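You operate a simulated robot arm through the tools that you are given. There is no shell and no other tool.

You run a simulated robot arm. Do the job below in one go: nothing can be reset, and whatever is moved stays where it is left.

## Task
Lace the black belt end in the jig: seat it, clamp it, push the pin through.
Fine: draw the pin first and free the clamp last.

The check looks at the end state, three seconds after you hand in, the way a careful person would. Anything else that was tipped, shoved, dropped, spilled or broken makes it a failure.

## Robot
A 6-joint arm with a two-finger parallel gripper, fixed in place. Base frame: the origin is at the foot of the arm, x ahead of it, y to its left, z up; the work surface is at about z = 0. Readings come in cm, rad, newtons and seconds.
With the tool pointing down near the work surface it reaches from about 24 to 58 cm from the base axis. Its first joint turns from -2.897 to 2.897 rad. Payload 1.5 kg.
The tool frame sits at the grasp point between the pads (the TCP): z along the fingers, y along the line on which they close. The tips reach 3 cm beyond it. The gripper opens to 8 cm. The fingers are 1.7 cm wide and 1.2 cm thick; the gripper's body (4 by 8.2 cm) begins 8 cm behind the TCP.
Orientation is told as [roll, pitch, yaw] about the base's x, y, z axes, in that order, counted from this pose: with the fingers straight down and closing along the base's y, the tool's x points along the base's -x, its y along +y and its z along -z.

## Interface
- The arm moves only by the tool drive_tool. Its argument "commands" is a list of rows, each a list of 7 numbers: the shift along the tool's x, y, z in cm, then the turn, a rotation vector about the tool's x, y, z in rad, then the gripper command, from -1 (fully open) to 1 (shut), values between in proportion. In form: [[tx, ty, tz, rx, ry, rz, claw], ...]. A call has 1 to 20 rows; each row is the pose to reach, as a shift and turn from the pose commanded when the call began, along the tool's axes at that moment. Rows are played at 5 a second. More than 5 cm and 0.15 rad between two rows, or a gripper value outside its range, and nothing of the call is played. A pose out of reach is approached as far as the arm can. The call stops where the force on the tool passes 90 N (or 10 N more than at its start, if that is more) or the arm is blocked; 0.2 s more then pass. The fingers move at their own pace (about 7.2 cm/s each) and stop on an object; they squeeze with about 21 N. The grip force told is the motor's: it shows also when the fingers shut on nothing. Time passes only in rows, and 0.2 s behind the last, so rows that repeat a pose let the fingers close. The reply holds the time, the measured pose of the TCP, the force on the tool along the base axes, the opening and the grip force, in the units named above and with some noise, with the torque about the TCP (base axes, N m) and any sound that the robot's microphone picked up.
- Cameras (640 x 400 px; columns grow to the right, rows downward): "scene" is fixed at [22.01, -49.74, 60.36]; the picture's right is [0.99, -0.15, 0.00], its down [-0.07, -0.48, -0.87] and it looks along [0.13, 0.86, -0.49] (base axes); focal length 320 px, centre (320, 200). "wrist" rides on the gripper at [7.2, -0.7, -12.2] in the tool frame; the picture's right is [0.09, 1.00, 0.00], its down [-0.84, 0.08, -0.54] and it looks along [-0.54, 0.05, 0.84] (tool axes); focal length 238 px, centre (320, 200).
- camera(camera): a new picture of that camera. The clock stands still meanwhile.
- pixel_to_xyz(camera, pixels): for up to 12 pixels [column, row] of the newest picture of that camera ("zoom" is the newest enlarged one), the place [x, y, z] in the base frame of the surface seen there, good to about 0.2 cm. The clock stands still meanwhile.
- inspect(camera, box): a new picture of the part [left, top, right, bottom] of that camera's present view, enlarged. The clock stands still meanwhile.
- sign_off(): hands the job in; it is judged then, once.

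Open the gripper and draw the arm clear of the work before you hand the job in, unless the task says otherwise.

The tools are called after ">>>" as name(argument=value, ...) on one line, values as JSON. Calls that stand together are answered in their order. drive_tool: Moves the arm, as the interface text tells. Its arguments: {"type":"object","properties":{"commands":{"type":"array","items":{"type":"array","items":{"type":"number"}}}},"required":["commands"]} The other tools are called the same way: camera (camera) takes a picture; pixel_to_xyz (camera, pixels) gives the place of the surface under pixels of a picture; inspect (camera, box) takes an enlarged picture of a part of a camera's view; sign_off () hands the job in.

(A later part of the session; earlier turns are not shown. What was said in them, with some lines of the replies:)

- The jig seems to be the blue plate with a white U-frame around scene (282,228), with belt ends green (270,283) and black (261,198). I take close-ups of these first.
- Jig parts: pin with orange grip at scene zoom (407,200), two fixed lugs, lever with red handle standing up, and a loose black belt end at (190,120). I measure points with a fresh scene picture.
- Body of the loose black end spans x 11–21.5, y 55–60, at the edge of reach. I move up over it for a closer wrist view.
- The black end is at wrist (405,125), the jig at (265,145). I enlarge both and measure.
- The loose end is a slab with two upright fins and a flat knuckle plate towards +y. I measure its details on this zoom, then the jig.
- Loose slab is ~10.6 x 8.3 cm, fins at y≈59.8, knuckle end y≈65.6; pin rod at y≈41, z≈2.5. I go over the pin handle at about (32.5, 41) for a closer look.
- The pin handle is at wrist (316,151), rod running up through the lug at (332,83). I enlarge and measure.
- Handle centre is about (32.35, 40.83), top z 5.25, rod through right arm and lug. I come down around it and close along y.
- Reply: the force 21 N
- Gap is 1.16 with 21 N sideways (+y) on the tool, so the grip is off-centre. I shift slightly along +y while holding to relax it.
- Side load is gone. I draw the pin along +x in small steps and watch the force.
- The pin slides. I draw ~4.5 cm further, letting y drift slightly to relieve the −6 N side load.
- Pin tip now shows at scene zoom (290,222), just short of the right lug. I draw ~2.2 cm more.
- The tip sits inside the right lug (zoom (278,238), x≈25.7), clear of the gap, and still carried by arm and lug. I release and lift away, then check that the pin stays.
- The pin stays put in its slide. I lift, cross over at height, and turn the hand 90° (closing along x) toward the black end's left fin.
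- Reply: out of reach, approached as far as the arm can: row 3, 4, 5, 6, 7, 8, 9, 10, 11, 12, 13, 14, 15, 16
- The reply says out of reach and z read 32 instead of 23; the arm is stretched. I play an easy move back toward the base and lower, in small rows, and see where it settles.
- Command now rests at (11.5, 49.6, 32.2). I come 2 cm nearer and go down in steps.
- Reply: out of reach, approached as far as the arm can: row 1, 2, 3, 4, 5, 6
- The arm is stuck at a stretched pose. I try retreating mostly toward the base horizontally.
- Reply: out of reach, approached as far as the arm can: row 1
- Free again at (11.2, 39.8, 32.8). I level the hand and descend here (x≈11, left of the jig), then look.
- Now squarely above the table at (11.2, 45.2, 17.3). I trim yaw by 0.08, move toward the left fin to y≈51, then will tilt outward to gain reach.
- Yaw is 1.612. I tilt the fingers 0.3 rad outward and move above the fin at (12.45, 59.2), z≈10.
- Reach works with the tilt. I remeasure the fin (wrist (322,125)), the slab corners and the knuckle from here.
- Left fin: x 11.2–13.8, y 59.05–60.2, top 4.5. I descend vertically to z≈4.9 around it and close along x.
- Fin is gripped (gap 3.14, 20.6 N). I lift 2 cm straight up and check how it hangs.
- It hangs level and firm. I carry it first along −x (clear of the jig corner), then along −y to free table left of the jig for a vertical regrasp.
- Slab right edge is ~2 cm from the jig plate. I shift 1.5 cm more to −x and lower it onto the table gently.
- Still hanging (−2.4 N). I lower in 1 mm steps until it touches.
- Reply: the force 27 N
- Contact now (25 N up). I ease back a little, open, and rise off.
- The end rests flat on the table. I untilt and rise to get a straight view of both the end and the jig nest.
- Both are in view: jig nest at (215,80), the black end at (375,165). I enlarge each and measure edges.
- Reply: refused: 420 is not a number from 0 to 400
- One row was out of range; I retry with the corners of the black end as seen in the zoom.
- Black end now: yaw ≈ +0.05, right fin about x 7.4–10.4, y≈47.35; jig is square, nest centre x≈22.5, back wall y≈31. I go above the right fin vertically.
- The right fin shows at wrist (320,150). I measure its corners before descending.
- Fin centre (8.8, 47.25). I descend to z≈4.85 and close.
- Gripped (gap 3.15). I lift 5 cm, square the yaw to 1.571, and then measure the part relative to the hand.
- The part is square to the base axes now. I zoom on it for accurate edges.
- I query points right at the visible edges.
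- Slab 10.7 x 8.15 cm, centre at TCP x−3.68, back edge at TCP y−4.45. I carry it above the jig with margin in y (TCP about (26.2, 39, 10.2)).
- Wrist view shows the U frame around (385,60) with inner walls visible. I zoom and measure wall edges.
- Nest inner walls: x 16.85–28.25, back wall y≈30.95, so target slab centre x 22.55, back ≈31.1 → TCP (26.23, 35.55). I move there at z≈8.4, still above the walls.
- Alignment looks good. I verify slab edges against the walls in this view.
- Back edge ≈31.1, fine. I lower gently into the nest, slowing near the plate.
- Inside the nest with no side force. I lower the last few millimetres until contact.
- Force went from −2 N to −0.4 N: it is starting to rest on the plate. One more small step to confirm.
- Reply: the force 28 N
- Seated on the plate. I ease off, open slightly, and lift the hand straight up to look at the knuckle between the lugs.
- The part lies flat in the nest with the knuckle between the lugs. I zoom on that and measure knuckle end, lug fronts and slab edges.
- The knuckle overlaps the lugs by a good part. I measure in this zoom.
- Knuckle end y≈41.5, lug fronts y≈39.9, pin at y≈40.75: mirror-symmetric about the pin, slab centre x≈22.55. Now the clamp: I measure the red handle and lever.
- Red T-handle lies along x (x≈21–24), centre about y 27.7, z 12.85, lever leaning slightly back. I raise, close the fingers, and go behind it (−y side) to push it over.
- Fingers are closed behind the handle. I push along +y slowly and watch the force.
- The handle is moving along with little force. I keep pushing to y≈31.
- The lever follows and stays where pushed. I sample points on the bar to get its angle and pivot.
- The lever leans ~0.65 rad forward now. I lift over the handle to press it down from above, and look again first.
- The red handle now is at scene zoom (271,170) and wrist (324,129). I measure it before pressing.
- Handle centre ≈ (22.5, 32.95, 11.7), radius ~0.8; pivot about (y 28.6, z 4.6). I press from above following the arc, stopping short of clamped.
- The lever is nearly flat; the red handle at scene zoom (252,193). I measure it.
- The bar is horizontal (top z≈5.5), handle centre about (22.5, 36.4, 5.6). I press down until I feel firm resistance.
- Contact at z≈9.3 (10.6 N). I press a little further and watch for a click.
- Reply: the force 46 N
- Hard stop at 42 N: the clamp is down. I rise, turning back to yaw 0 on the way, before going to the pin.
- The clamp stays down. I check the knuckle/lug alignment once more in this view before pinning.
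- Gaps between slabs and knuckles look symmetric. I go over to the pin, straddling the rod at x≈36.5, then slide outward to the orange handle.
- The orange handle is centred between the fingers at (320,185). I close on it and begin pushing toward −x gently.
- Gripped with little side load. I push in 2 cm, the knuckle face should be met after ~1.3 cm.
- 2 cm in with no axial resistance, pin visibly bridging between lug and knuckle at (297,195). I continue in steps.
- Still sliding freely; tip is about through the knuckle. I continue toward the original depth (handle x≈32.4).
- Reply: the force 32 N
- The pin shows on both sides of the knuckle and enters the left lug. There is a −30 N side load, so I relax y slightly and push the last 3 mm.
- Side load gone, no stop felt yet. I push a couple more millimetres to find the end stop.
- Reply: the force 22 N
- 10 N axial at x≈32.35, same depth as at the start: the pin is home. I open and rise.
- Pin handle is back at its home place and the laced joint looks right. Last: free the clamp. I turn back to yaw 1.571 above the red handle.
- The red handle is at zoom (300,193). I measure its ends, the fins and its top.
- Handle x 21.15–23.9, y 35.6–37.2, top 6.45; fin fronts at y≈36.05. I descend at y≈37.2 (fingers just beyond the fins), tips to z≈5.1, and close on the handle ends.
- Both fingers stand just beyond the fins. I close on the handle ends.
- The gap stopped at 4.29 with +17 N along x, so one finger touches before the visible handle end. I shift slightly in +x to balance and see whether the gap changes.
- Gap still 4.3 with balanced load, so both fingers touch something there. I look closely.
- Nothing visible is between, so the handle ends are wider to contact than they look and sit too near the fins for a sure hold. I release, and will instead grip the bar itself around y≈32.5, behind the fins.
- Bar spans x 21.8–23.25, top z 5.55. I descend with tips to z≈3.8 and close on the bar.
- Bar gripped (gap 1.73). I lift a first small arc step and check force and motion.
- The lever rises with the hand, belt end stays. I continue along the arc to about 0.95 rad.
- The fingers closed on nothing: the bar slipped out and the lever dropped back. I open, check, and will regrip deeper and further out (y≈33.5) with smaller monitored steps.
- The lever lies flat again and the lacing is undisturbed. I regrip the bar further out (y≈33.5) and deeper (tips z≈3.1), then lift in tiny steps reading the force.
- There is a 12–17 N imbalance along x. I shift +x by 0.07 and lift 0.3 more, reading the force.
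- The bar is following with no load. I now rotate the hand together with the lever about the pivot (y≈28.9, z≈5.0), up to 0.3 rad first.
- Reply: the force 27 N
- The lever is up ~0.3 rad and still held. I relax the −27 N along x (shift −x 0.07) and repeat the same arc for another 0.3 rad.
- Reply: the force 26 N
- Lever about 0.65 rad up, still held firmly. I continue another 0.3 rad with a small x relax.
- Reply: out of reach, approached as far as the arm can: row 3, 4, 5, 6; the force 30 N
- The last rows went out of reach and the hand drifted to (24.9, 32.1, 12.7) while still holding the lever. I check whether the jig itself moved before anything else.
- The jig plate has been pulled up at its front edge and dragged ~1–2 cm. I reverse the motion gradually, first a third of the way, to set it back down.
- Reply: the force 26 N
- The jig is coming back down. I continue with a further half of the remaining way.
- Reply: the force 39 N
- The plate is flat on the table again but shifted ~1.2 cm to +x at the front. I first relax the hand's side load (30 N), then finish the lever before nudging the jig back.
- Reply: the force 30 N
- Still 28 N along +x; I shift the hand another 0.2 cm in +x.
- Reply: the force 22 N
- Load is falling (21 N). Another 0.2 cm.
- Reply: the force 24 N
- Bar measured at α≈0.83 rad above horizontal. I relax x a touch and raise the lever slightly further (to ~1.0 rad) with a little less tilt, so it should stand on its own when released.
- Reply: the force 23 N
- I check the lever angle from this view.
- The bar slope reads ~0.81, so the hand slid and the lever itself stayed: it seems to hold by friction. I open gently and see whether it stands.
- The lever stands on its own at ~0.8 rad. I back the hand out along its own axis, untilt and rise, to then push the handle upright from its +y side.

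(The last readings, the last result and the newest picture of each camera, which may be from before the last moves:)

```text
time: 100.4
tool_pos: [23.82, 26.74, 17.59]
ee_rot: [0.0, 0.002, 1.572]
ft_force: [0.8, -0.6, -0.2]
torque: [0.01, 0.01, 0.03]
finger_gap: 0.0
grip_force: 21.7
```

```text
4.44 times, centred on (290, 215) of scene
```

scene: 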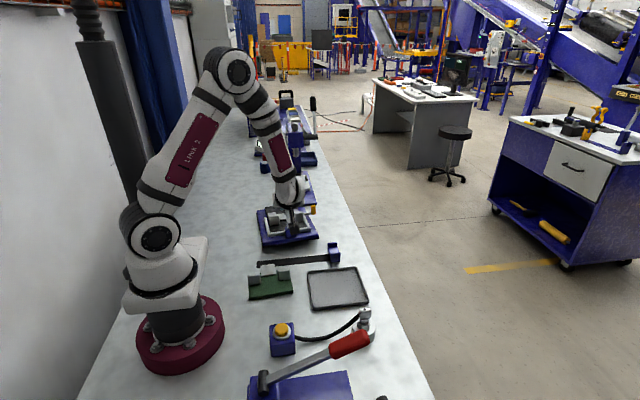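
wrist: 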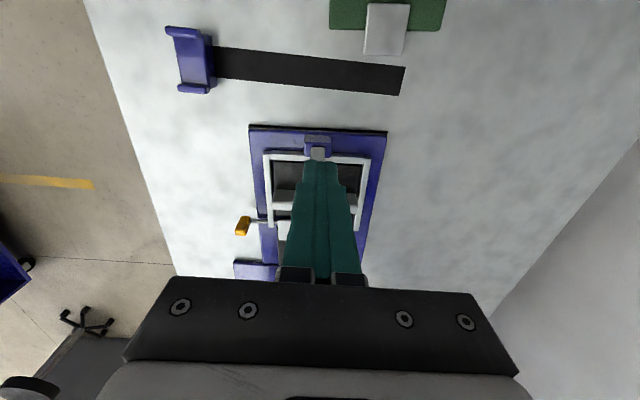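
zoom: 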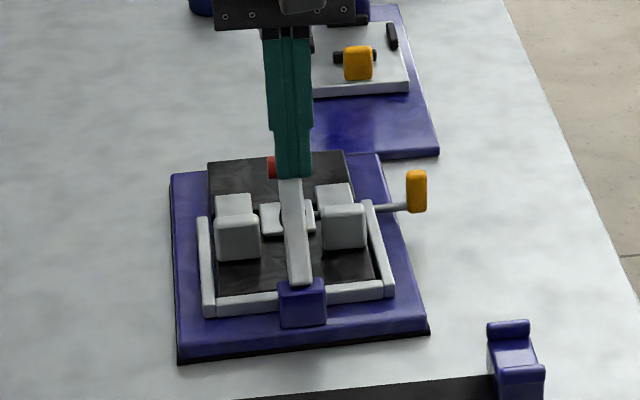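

The lever stands. I pass over the handle to its +y side (tips stay above z 14) and come down there.

>>> drive_tool(commands=[[-3, 0.1, 0, 0, 0, 0, 1], [-6, 0.1, 0, 0, 0, 0, 1], [-9, 0.1, 0, 0, 0, 0, 1], [-11, 0.1, 0, 0, 0, 0, 1], [-11, 0.1, 2, 0, 0, 0, 1], [-11, 0.1, 4, 0, 0, 0, 1], [-11, 0.1, 4, 0, 0, 0, 1]])

>>> camera(camera="wrist")

>>> inspect(camera="scene", box=[230, 160, 350, 260])

>>> pixel_to_xyz(camera="zoom", pixels=[[288, 186], [288, 192], [288, 200], [291, 220], [296, 250], [299, 290], [270, 192], [305, 192], [178, 380], [427, 355], [172, 200], [378, 178]])

```text
time: 102.0
tool_pos: [23.85, 37.74, 13.75]
ee_rot: [0.001, -0.002, 1.573]
ft_force: [0.1, -0.3, -0.5]
torque: [-0.02, 0.0, -0.01]
finger_gap: 0.0
grip_force: 20.9
```

```text
taken
```

wrist: 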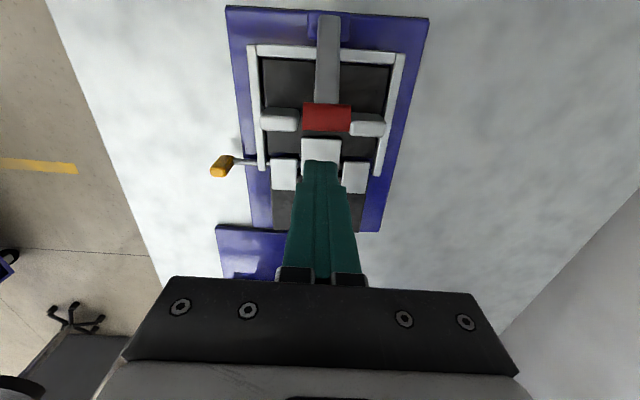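

```text
4.00 times, centred on (290, 210) of scene
```

zoom: 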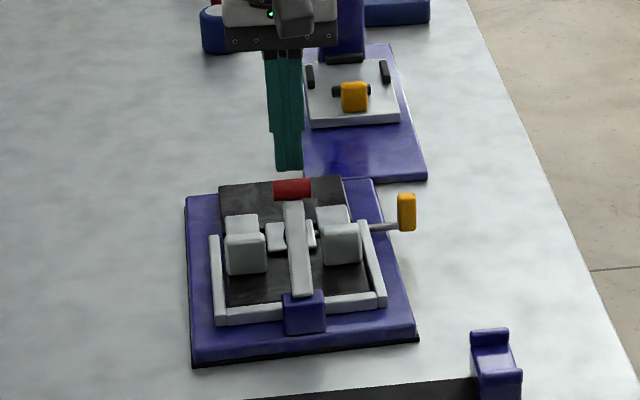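

```text
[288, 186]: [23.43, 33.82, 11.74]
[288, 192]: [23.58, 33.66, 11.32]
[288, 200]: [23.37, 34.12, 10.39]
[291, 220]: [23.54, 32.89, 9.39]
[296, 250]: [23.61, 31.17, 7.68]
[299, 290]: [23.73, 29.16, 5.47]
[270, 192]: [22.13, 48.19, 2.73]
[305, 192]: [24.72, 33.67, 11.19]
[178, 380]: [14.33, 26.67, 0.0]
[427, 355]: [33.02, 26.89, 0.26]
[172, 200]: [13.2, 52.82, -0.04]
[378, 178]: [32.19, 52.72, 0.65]
```

Handle centre ≈ (23.6, 34.4, 11.1). I push it toward −y with the closed fingers, rising along its arc.

>>> drive_tool(commands=[[0.8, 0.1, 0, 0, 0, 0, 1], [1.44, 0.1, 0, 0, 0, 0, 1], [2.04, 0.1, -0.15, 0, 0, 0, 1], [2.59, 0.1, -0.35, 0, 0, 0, 1], [3.34, 0.1, -0.65, 0, 0, 0, 1], [4.04, 0.1, -0.95, 0, 0, 0, 1], [4.74, 0.1, -1.15, 0, 0, 0, 1], [5.54, 0.1, -1.35, 0, 0, 0, 1]])

>>> inspect(camera="scene", box=[230, 160, 350, 260])

>>> camera(camera="wrist")

```text
time: 103.8
tool_pos: [23.67, 32.15, 15.03]
ee_rot: [-0.001, -0.001, 1.574]
ft_force: [0.1, 0.9, 0.0]
torque: [0.01, 0.01, -0.02]
finger_gap: 0.01
grip_force: 21.1
```

```text
4.00 times, centred on (290, 210) of scene
```

zoom: 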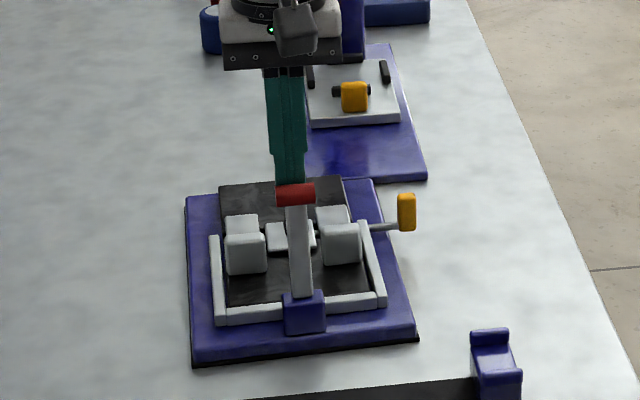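

```text
taken
```

wrist: 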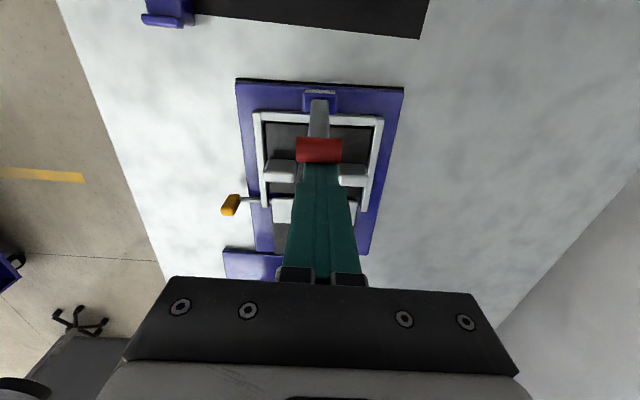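

The lever rises without resistance. I push on to just past upright, its original open position.

>>> drive_tool(commands=[[0.5, 0, -0.1, 0, 0, 0, 1], [1.0, 0, -0.2, 0, 0, 0, 1], [1.5, 0, -0.25, 0, 0, 0, 1], [1.9, 0, -0.25, 0, 0, 0, 1], [2.2, 0, -0.25, 0, 0, 0, 1]])

>>> inspect(camera="scene", box=[230, 160, 350, 260])

>>> pixel_to_xyz(camera="zoom", pixels=[[297, 200], [297, 208], [297, 216], [300, 240], [302, 260], [304, 285]])

```text
time: 105.0
tool_pos: [23.49, 29.88, 15.33]
ee_rot: [0.001, -0.001, 1.573]
ft_force: [-0.5, -0.4, 0.3]
torque: [0.0, 0.01, 0.0]
finger_gap: 0.02
grip_force: 20.9
```

```text
4.00 times, centred on (290, 210) of scene
```

zoom: 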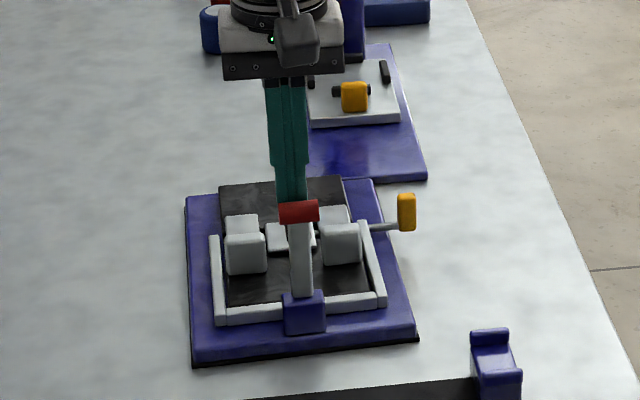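

```text
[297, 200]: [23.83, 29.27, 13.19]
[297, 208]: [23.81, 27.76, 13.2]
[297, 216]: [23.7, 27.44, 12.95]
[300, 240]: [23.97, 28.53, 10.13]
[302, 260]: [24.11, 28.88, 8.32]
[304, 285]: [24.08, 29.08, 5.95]
```

The lever is past upright (leaning back ~0.12). I push 0.5 cm more to match its starting lean.

>>> drive_tool(commands=[[0.2, 0, 0, 0, 0, 0, 1], [0.4, 0, 0, 0, 0, 0, 1], [0.6, 0, 0, 0, 0, 0, 1]])

>>> inspect(camera="scene", box=[230, 170, 350, 260])

>>> pixel_to_xyz(camera="zoom", pixels=[[298, 196], [300, 225], [303, 245], [305, 270], [190, 230], [362, 225], [178, 358], [426, 331]])

```text
time: 105.8
tool_pos: [23.62, 29.4, 15.13]
ee_rot: [-0.001, -0.001, 1.573]
ft_force: [0.1, 3.2, -0.8]
torque: [0.11, 0.01, 0.0]
finger_gap: 0.01
grip_force: 20.5
```

```text
4.44 times, centred on (290, 215) of scene
```

zoom: 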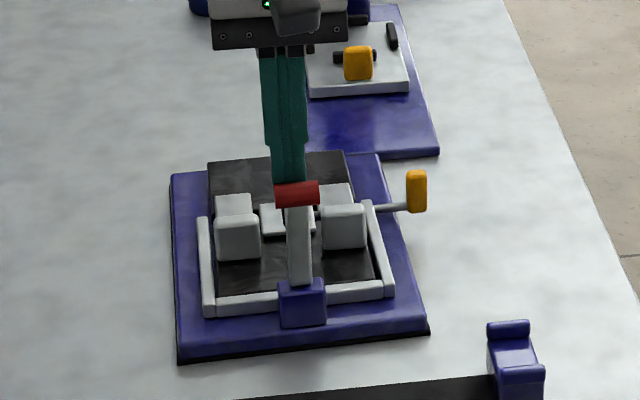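

```text
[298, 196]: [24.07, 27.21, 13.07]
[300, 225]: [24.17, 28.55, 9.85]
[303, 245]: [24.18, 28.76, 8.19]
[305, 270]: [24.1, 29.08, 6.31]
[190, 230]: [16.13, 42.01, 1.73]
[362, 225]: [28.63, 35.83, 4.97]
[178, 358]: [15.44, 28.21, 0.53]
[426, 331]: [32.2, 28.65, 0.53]
```

The lever is back open (light stop felt). Now the jig: its front corners read (15.44, 28.21) and (32.2, 28.65) versus (14.14, 27.95) and (30.89, 27.83) originally. I back off and rise for a clean view before nudging it home.

>>> drive_tool(commands=[[-0.6, 0, 0, 0, 0, 0, 1], [-1.2, 0, -1, 0, 0, 0, 1], [-1.5, 0, -3, 0, 0, 0, 1], [-4, 0, -6, 0, 0, 0, 1], [-7, 0, -8, 0, 0, 0, 1], [-7, 0, -8, 0, 0, 0, 1]])

>>> camera(camera="wrist")

>>> inspect(camera="scene", box=[230, 170, 350, 260])

>>> pixel_to_xyz(camera="zoom", pixels=[[178, 357], [427, 331], [172, 180], [378, 158], [304, 158], [436, 155], [300, 325], [282, 325], [322, 322], [415, 180], [408, 205], [298, 194]])

```text
time: 107.2
tool_pos: [23.75, 36.34, 23.35]
ee_rot: [-0.001, -0.001, 1.572]
ft_force: [-0.6, 0.7, 0.2]
torque: [0.02, 0.0, -0.03]
finger_gap: 0.0
grip_force: 21.5
```

```text
taken
```

wrist: 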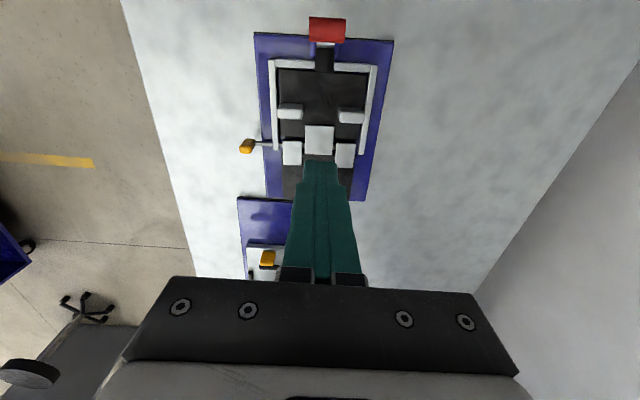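

```text
4.44 times, centred on (290, 215) of scene
```

zoom: 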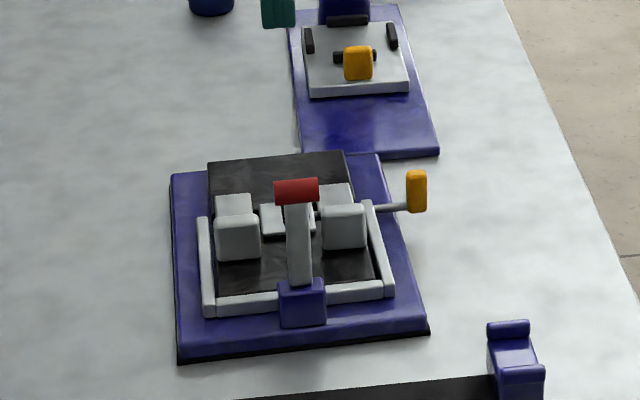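

```text
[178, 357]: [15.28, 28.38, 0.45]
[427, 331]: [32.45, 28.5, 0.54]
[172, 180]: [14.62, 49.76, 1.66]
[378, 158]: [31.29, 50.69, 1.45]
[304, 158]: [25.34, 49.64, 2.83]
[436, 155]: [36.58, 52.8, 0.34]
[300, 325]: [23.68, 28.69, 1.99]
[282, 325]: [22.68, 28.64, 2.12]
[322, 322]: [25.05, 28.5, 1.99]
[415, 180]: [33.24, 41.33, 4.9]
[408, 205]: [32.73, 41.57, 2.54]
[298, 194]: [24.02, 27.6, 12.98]
```

Jig is off by about (+1.0, +0.6) cm and +0.03 rad. I go behind its back edge (free table at x≈22.6, left of the press base) to nudge it toward −y first.

>>> drive_tool(commands=[[-2, 0.6, 2, 0, 0, 0, 1], [-4, 1.15, 4.5, 0, 0, 0, 1], [-7, 1.15, 7.35, 0, 0, 0, 1], [-10, 1.15, 10.5, 0, 0, 0, 1], [-12.5, 1.15, 13, 0, 0, 0, 1], [-14.5, 1.15, 14.8, 0, 0, 0, 1], [-16.3, 1.15, 15.35, 0, 0, 0, 1], [-16.3, 1.15, 17.5, 0, 0, 0, 1], [-16.3, 1.15, 18.8, 0, 0, 0, 1], [-16.3, 1.15, 18.8, 0, 0, 0, 1]])

>>> camera(camera="wrist")

>>> inspect(camera="scene", box=[230, 150, 350, 250])

```text
time: 109.4
tool_pos: [22.42, 52.65, 4.42]
ee_rot: [0.0, 0.0, 1.573]
ft_force: [1.0, 0.2, 0.8]
torque: [-0.01, -0.02, 0.02]
finger_gap: 0.02
grip_force: 21.1
```

```text
taken
```

wrist: 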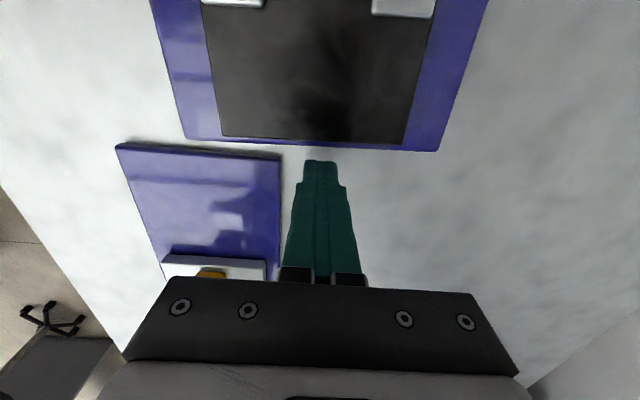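

```text
4.00 times, centred on (290, 200) of scene
```

zoom: 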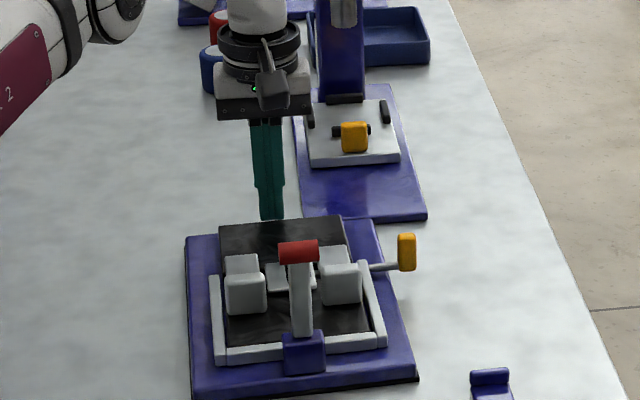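

I measure the jig's back edge and the press base's near edge in this view.

>>> pixel_to_xyz(camera="wrist", pixels=[[190, 136], [250, 140], [310, 144], [370, 147], [434, 149], [125, 148], [275, 158], [180, 60], [460, 60], [283, 240], [222, 133], [402, 143]])

```text
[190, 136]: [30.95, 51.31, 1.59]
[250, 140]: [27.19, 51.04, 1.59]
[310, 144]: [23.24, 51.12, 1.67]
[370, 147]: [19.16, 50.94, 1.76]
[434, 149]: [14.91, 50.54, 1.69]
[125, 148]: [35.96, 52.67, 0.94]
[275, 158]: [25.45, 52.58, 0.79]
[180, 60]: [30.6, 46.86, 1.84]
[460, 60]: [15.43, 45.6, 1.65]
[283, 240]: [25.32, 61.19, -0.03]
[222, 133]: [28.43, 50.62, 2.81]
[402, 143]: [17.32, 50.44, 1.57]
```

Back edge is at y≈51.05 mid; its home is ≈50.45. I lower to tip z≈0.5 and push −y in millimetre steps, first to 51.6.

>>> drive_tool(commands=[[0, 0, 0.5, 0, 0, 0, 1], [0, 0, 0.95, 0, 0, 0, 1], [0.4, 0, 0.95, 0, 0, 0, 1], [0.7, 0, 0.95, 0, 0, 0, 1], [0.8, 0, 0.95, 0, 0, 0, 1], [0.9, 0, 0.95, 0, 0, 0, 1], [1.0, 0, 0.95, 0, 0, 0, 1]])

>>> camera(camera="wrist")

>>> pixel_to_xyz(camera="wrist", pixels=[[190, 128], [250, 133], [370, 142], [434, 145], [300, 100]])

```text
time: 111.0
tool_pos: [22.42, 51.79, 3.58]
ee_rot: [-0.002, -0.002, 1.573]
ft_force: [-5.9, 35.6, -9.0]
torque: [0.87, -0.01, 0.04]
finger_gap: 0.01
grip_force: 21.1
```

```text
taken
```

wrist: 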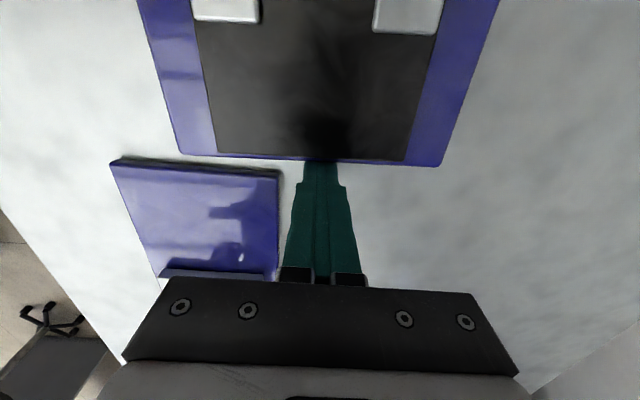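

```text
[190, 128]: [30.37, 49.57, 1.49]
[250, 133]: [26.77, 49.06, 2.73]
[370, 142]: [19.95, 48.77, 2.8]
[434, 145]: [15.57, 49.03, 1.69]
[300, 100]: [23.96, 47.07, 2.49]
```

In contact at 36 N. I keep pushing 0.45 cm in small steps.

>>> drive_tool(commands=[[0.1, 0, 0, 0, 0, 0, 1], [0.2, 0, 0, 0, 0, 0, 1], [0.3, 0, 0, 0, 0, 0, 1], [0.4, 0, 0, 0, 0, 0, 1], [0.45, 0, 0, 0, 0, 0, 1]])

>>> camera(camera="wrist")

>>> pixel_to_xyz(camera="wrist", pixels=[[190, 150], [250, 154], [290, 157], [370, 161], [434, 163], [125, 172], [270, 180]])

```text
time: 112.2
tool_pos: [22.48, 51.3, 3.72]
ee_rot: [-0.002, -0.003, 1.575]
ft_force: [-4.8, 47.2, 10.3]
torque: [0.98, 0.44, 0.09]
finger_gap: 0.01
grip_force: 21.5
```

```text
taken
```

wrist: 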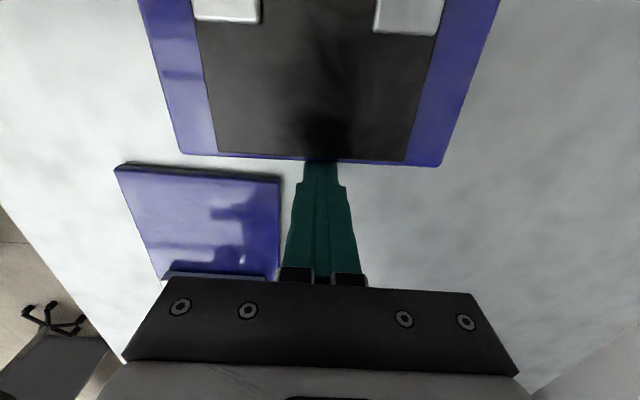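

```text
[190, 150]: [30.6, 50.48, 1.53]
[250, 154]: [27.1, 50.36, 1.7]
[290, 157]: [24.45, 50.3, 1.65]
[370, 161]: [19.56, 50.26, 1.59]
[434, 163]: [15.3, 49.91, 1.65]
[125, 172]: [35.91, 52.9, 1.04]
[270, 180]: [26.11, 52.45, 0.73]
```

The back edge is now at y≈50.45 mid. I back off, rise, and go around over the jig (tips >9 cm, away from the lever) to its right side at about (36, 36.2).

>>> drive_tool(commands=[[-0.6, 0, 0, 0, 0, 0, 1], [-0.6, 0, -2.5, 0, 0, 0, 1], [-0.4, 0, -4.5, 0, 0, 0, 1], [1.4, -0.7, -6.5, 0, 0, 0, 1], [3.2, -1.5, -8.3, 0, 0, 0, 1], [5.2, -3.5, -8.3, 0, 0, 0, 1], [7.2, -5.5, -8.3, 0, 0, 0, 1], [9.2, -7.5, -8.3, 0, 0, 0, 1], [11.2, -9.5, -8.3, 0, 0, 0, 1], [13.2, -11.5, -8.3, 0, 0, 0, 1], [15.1, -13.5, -6.5, 0, 0, 0, 1], [15.1, -13.5, -3, 0, 0, 0, 1], [15.1, -13.5, -1.5, 0, 0, 0, 1], [15.1, -13.5, -1.5, 0, 0, 0, 1]])

>>> camera(camera="wrist")

>>> inspect(camera="scene", box=[230, 160, 350, 260])

```text
time: 115.2
tool_pos: [35.96, 36.12, 4.85]
ee_rot: [0.0, 0.0, 1.572]
ft_force: [0.1, 0.2, -0.4]
torque: [0.03, 0.0, -0.02]
finger_gap: 0.0
grip_force: 20.6
```

```text
taken
```

wrist: 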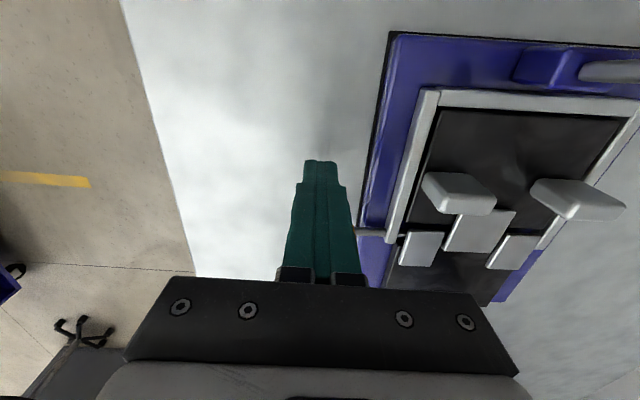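

```text
4.00 times, centred on (290, 210) of scene
```

zoom: 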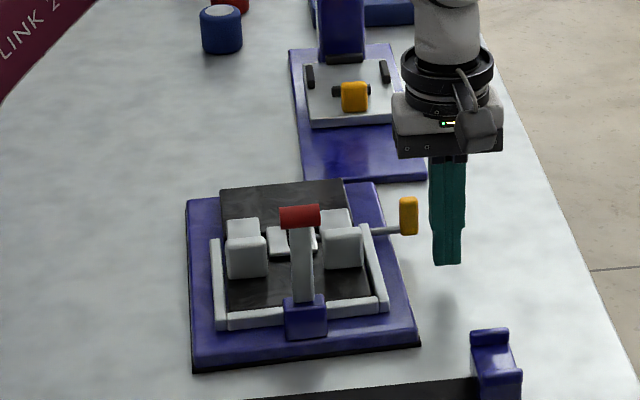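

I measure the right edge of the plate in this view.

>>> pixel_to_xyz(camera="wrist", pixels=[[394, 40], [388, 80], [382, 120], [374, 170], [366, 215], [450, 38], [560, 45], [376, 232], [440, 100], [412, 200]])

```text
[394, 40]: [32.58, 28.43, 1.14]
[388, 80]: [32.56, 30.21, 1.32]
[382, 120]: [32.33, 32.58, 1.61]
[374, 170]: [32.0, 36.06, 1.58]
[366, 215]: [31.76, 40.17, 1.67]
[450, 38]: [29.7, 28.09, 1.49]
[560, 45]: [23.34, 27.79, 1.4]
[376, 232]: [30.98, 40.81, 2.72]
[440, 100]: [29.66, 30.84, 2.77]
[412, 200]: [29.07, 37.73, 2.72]
```

Right edge: x≈32.6 at y 28.4 down to 31.75 at y 40 (yaw ≈0.055); home is x≈30.9. I push −x at y≈36.1, first ~0.5 cm of motion.

>>> drive_tool(commands=[[0, 0.8, 0.7, 0, 0, 0, 1], [0, 1.6, 1.3, 0, 0, 0, 1], [0, 2.3, 1.3, 0, 0, 0, 1], [0, 2.7, 1.3, 0, 0, 0, 1], [0, 2.85, 1.3, 0, 0, 0, 1], [0, 3.0, 1.3, 0, 0, 0, 1], [0, 3.15, 1.3, 0, 0, 0, 1], [0, 3.3, 1.3, 0, 0, 0, 1]])

>>> camera(camera="wrist")

```text
time: 117.0
tool_pos: [32.68, 36.14, 3.69]
ee_rot: [-0.001, 0.0, 1.574]
ft_force: [33.7, -9.0, -9.3]
torque: [-0.21, -0.94, 0.33]
finger_gap: 0.0
grip_force: 20.8
```

```text
taken
```

wrist: 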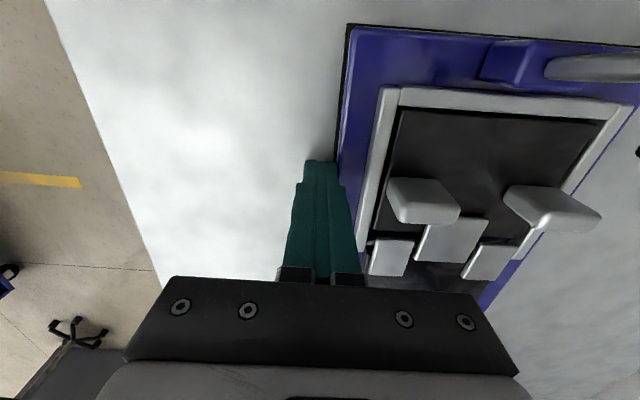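

The jig slides at ~34 N. I measure the edge again.

>>> pixel_to_xyz(camera="wrist", pixels=[[352, 32], [349, 70], [345, 110], [341, 150], [339, 172], [400, 30], [470, 36], [620, 45], [400, 95], [370, 230], [358, 225]])

```text
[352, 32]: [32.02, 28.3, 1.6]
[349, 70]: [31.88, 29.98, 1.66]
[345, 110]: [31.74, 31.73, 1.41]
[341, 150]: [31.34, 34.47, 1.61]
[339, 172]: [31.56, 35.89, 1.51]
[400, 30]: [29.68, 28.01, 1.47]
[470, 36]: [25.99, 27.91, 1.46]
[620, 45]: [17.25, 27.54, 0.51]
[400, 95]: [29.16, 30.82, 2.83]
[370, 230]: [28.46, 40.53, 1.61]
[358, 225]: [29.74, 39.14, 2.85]
```

Yaw correction is lagging, so I shift the contact forward to y≈33 and continue pushing −x.

>>> drive_tool(commands=[[0, -0.6, 0, 0, 0, 0, 1], [1.6, -0.7, 0, 0, 0, 0, 1], [3.1, -0.7, 0, 0, 0, 0, 1], [3.1, -0.3, 0, 0, 0, 0, 1], [3.1, -0.1, 0, 0, 0, 0, 1], [3.1, 0.05, 0, 0, 0, 0, 1], [3.1, 0.2, 0, 0, 0, 0, 1]])

>>> camera(camera="wrist")

>>> pixel_to_xyz(camera="wrist", pixels=[[355, 75], [350, 100], [346, 130], [343, 160], [400, 75], [470, 80], [600, 90], [350, 66]])

```text
time: 118.6
tool_pos: [32.47, 33.04, 3.72]
ee_rot: [-0.003, 0.001, 1.575]
ft_force: [32.2, -16.3, 2.1]
torque: [-0.27, -0.92, 0.41]
finger_gap: 0.0
grip_force: 20.9
```

```text
taken
```

wrist: 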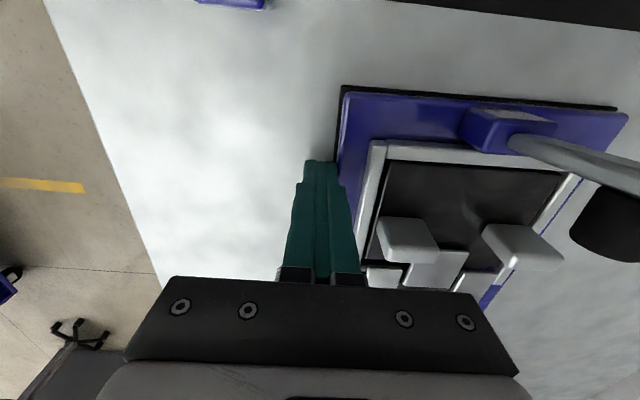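

```text
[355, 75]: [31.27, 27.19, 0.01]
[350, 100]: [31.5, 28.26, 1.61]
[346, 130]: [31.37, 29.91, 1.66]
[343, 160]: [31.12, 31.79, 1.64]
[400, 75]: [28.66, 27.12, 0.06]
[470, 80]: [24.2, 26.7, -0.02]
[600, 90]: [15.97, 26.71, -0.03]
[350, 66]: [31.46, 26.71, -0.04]
```

Front corner x≈31.6, contact face 31.27. I push 0.35 cm more.

>>> drive_tool(commands=[[0, 0.12, 0, 0, 0, 0, 1], [0, 0.24, 0, 0, 0, 0, 1], [0, 0.35, 0, 0, 0, 0, 1]])

>>> inspect(camera="scene", box=[230, 170, 350, 260])

>>> pixel_to_xyz(camera="zoom", pixels=[[158, 362], [408, 338], [162, 364], [165, 180], [270, 170], [190, 230], [282, 315], [222, 208], [403, 190], [372, 165]])

```text
time: 119.4
tool_pos: [32.19, 32.96, 3.71]
ee_rot: [0.0, -0.001, 1.574]
ft_force: [35.0, -13.4, -2.2]
torque: [-0.3, -0.94, 0.21]
finger_gap: 0.0
grip_force: 21.1
```

```text
4.44 times, centred on (290, 215) of scene
```

zoom: 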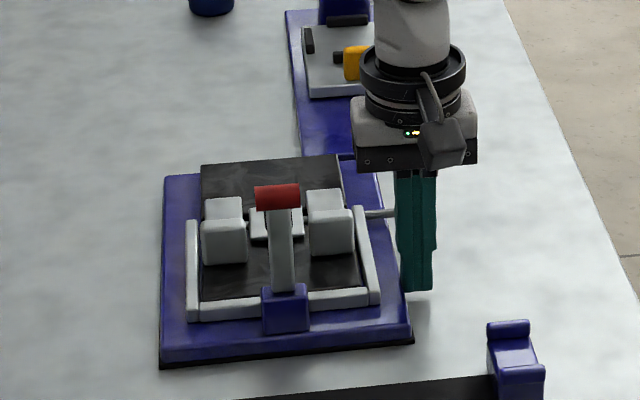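

```text
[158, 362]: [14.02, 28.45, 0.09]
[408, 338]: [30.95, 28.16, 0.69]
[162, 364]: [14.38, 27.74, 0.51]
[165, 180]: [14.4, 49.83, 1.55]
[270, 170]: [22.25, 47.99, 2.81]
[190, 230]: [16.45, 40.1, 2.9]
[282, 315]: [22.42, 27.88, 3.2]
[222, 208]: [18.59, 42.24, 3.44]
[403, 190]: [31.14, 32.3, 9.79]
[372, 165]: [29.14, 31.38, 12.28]
```

The picture now nearly matches the original (front edge still ~0.25 cm to +x, back matches). One last small nudge at y≈30.5.

>>> drive_tool(commands=[[0, -0.4, 0, 0, 0, 0, 1], [1.3, -0.5, 0, 0, 0, 0, 1], [2.4, -0.5, 0, 0, 0, 0, 1], [2.4, -0.15, 0, 0, 0, 0, 1], [2.4, 0.05, 0, 0, 0, 0, 1], [2.4, 0.15, 0, 0, 0, 0, 1]])

>>> inspect(camera="scene", box=[230, 170, 350, 260])

```text
time: 120.8
tool_pos: [32.13, 30.57, 3.74]
ee_rot: [-0.005, 0.0, 1.574]
ft_force: [33.9, -14.6, -3.2]
torque: [-0.35, -0.88, 0.24]
finger_gap: 0.0
grip_force: 21.5
```

```text
4.44 times, centred on (290, 215) of scene
```

zoom: 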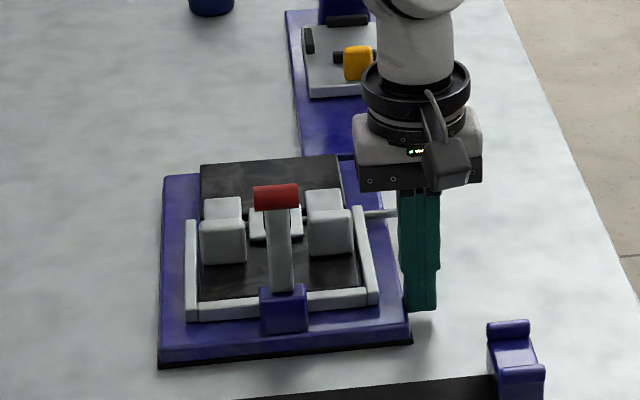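

The jig outline now coincides with its starting picture. I back off, rise, open the gripper and return high.

>>> drive_tool(commands=[[0, -0.4, 0, 0, 0, 0, 1], [0, -1.2, 0, 0, 0, 0, 1], [0, -2, -3, 0, 0, 0, 0.5], [0, -2, -7, 0, 0, 0, 0], [0, -2, -11, 0, 0, 0, -0.5], [0, -1, -15, 0, 0, 0, -1], [0.5, 1, -19, 0, 0, 0, -1], [-1, 4, -21, 0, 0, 0, -1], [-3, 7, -22, 0, 0, 0, -1], [-3, 7, -22, 0, 0, 0, -1]])

>>> camera(camera="wrist")

>>> inspect(camera="scene", box=[250, 190, 330, 250])

>>> camera(camera="scene")

```text
time: 123.0
tool_pos: [24.76, 33.54, 25.75]
ee_rot: [0.0, 0.0, 1.574]
ft_force: [0.1, -0.2, -0.6]
torque: [0.03, 0.0, -0.01]
finger_gap: 7.99
grip_force: 0.0
```

```text
taken
```

wrist: 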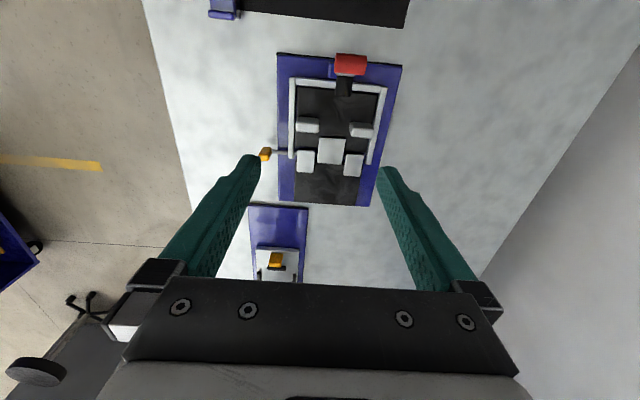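

```text
6.67 times, centred on (290, 220) of scene
```

zoom: 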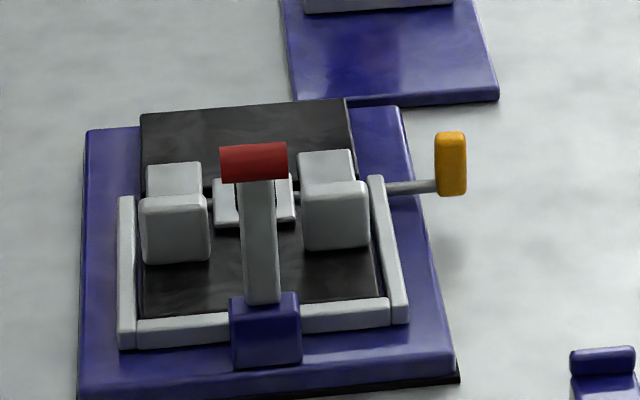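

```text
taken
```

scene: 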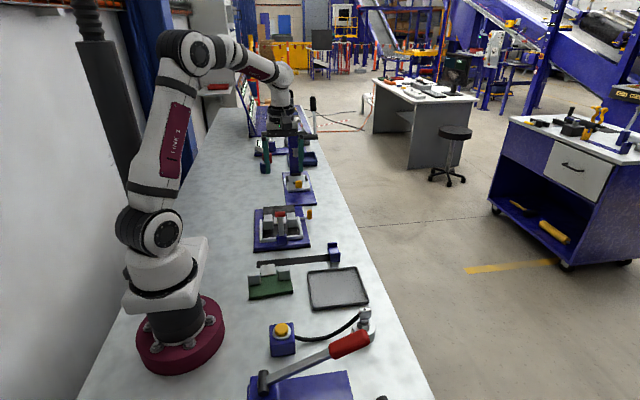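

Everything matches the earlier picture: pin handle home at (450,163), lever upright. I check the joint itself closely once more.

>>> inspect(camera="wrist", box=[260, 40, 420, 220])

>>> pixel_to_xyz(camera="zoom", pixels=[[160, 255], [100, 248], [210, 260], [90, 100], [260, 115], [160, 225], [10, 255], [85, 170], [70, 65], [310, 85], [60, 345], [240, 360]])

```text
2.22 times, centred on (340, 130) of wrist
```

zoom: 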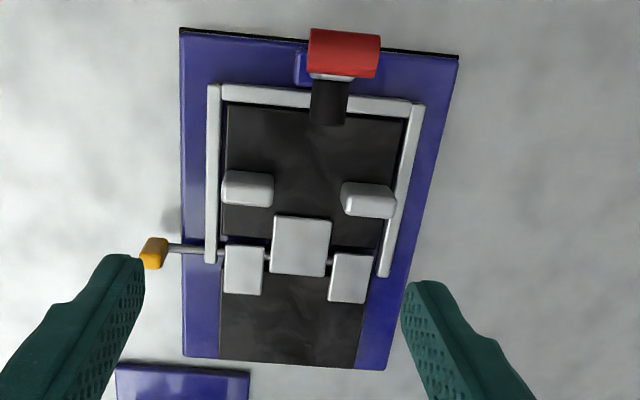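

```text
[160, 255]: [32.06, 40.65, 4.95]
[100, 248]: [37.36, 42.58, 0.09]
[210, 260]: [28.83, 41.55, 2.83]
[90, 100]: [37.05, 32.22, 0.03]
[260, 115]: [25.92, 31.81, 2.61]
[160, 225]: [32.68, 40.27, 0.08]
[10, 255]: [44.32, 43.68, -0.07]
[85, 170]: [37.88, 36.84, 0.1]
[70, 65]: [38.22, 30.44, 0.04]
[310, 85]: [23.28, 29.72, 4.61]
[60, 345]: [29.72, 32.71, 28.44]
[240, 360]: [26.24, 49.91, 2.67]
```

Pin runs through right lug, knuckle and left lug; belt end flat in the nest, lever open. I raise the open hand a bit further clear before handing in.

>>> drive_tool(commands=[[2, 0, -2, 0, 0, 0, -1], [4, 0, -4, 0, 0, 0, -1], [6, 0, -6, 0, 0, 0, -1], [7, 0, -7, 0, 0, 0, -1], [7, 0, -7, 0, 0, 0, -1]])

>>> camera(camera="scene")

>>> inspect(camera="scene", box=[230, 140, 350, 260])

```text
time: 124.2
tool_pos: [25.05, 26.56, 32.46]
ee_rot: [0.001, 0.001, 1.572]
ft_force: [-0.3, 0.0, 0.9]
torque: [-0.02, 0.0, -0.06]
finger_gap: 8.02
grip_force: 0.0
```

```text
taken
```

scene: 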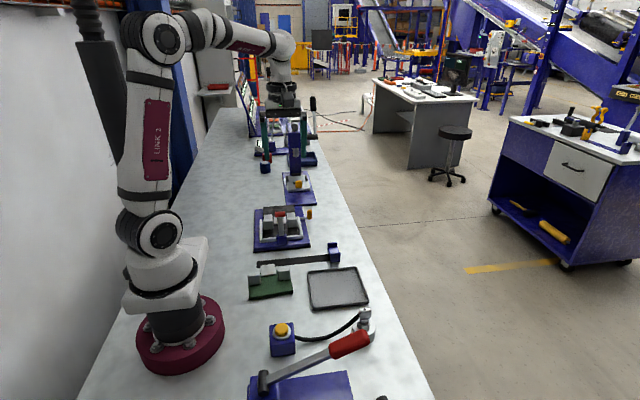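

```text
3.33 times, centred on (290, 200) of scene
```

zoom: 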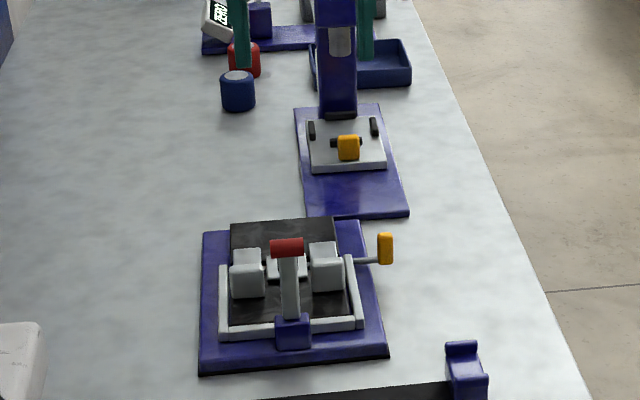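

All is in place: black end seated and pinned, clamp lever open, everything else as at the start, hand open and clear. I hand the job in.

>>> sign_off()

```text
The job is handed in.
```

The black belt end is laced: it sits flat in the jig, the pin is pushed through both lugs and the knuckle to its original depth, and the clamp is open again. I drew the pin first and freed the clamp last, as you asked.

**Jig moved:** while I was lifting the clamp lever, the arm ran out of reach and pulled the jig with it. The front edge tipped up about 2 cm and the jig slid roughly 1.3 cm. I set it down and pushed it back by its edges. In the last pictures it is within about 0.1–0.2 cm of where it started.

**After the move:** the belt end, pin and lever still look right, and nothing else on the table appears to have moved.

**Clamp:** my first two tries at lifting the lever failed. I couldn't get a sound hold on its handle, then my grip on the bar slipped and it dropped back closed. It now stands open, leaning slightly back as it did at the start.

I handed in with the gripper open and the arm raised clear of the work.
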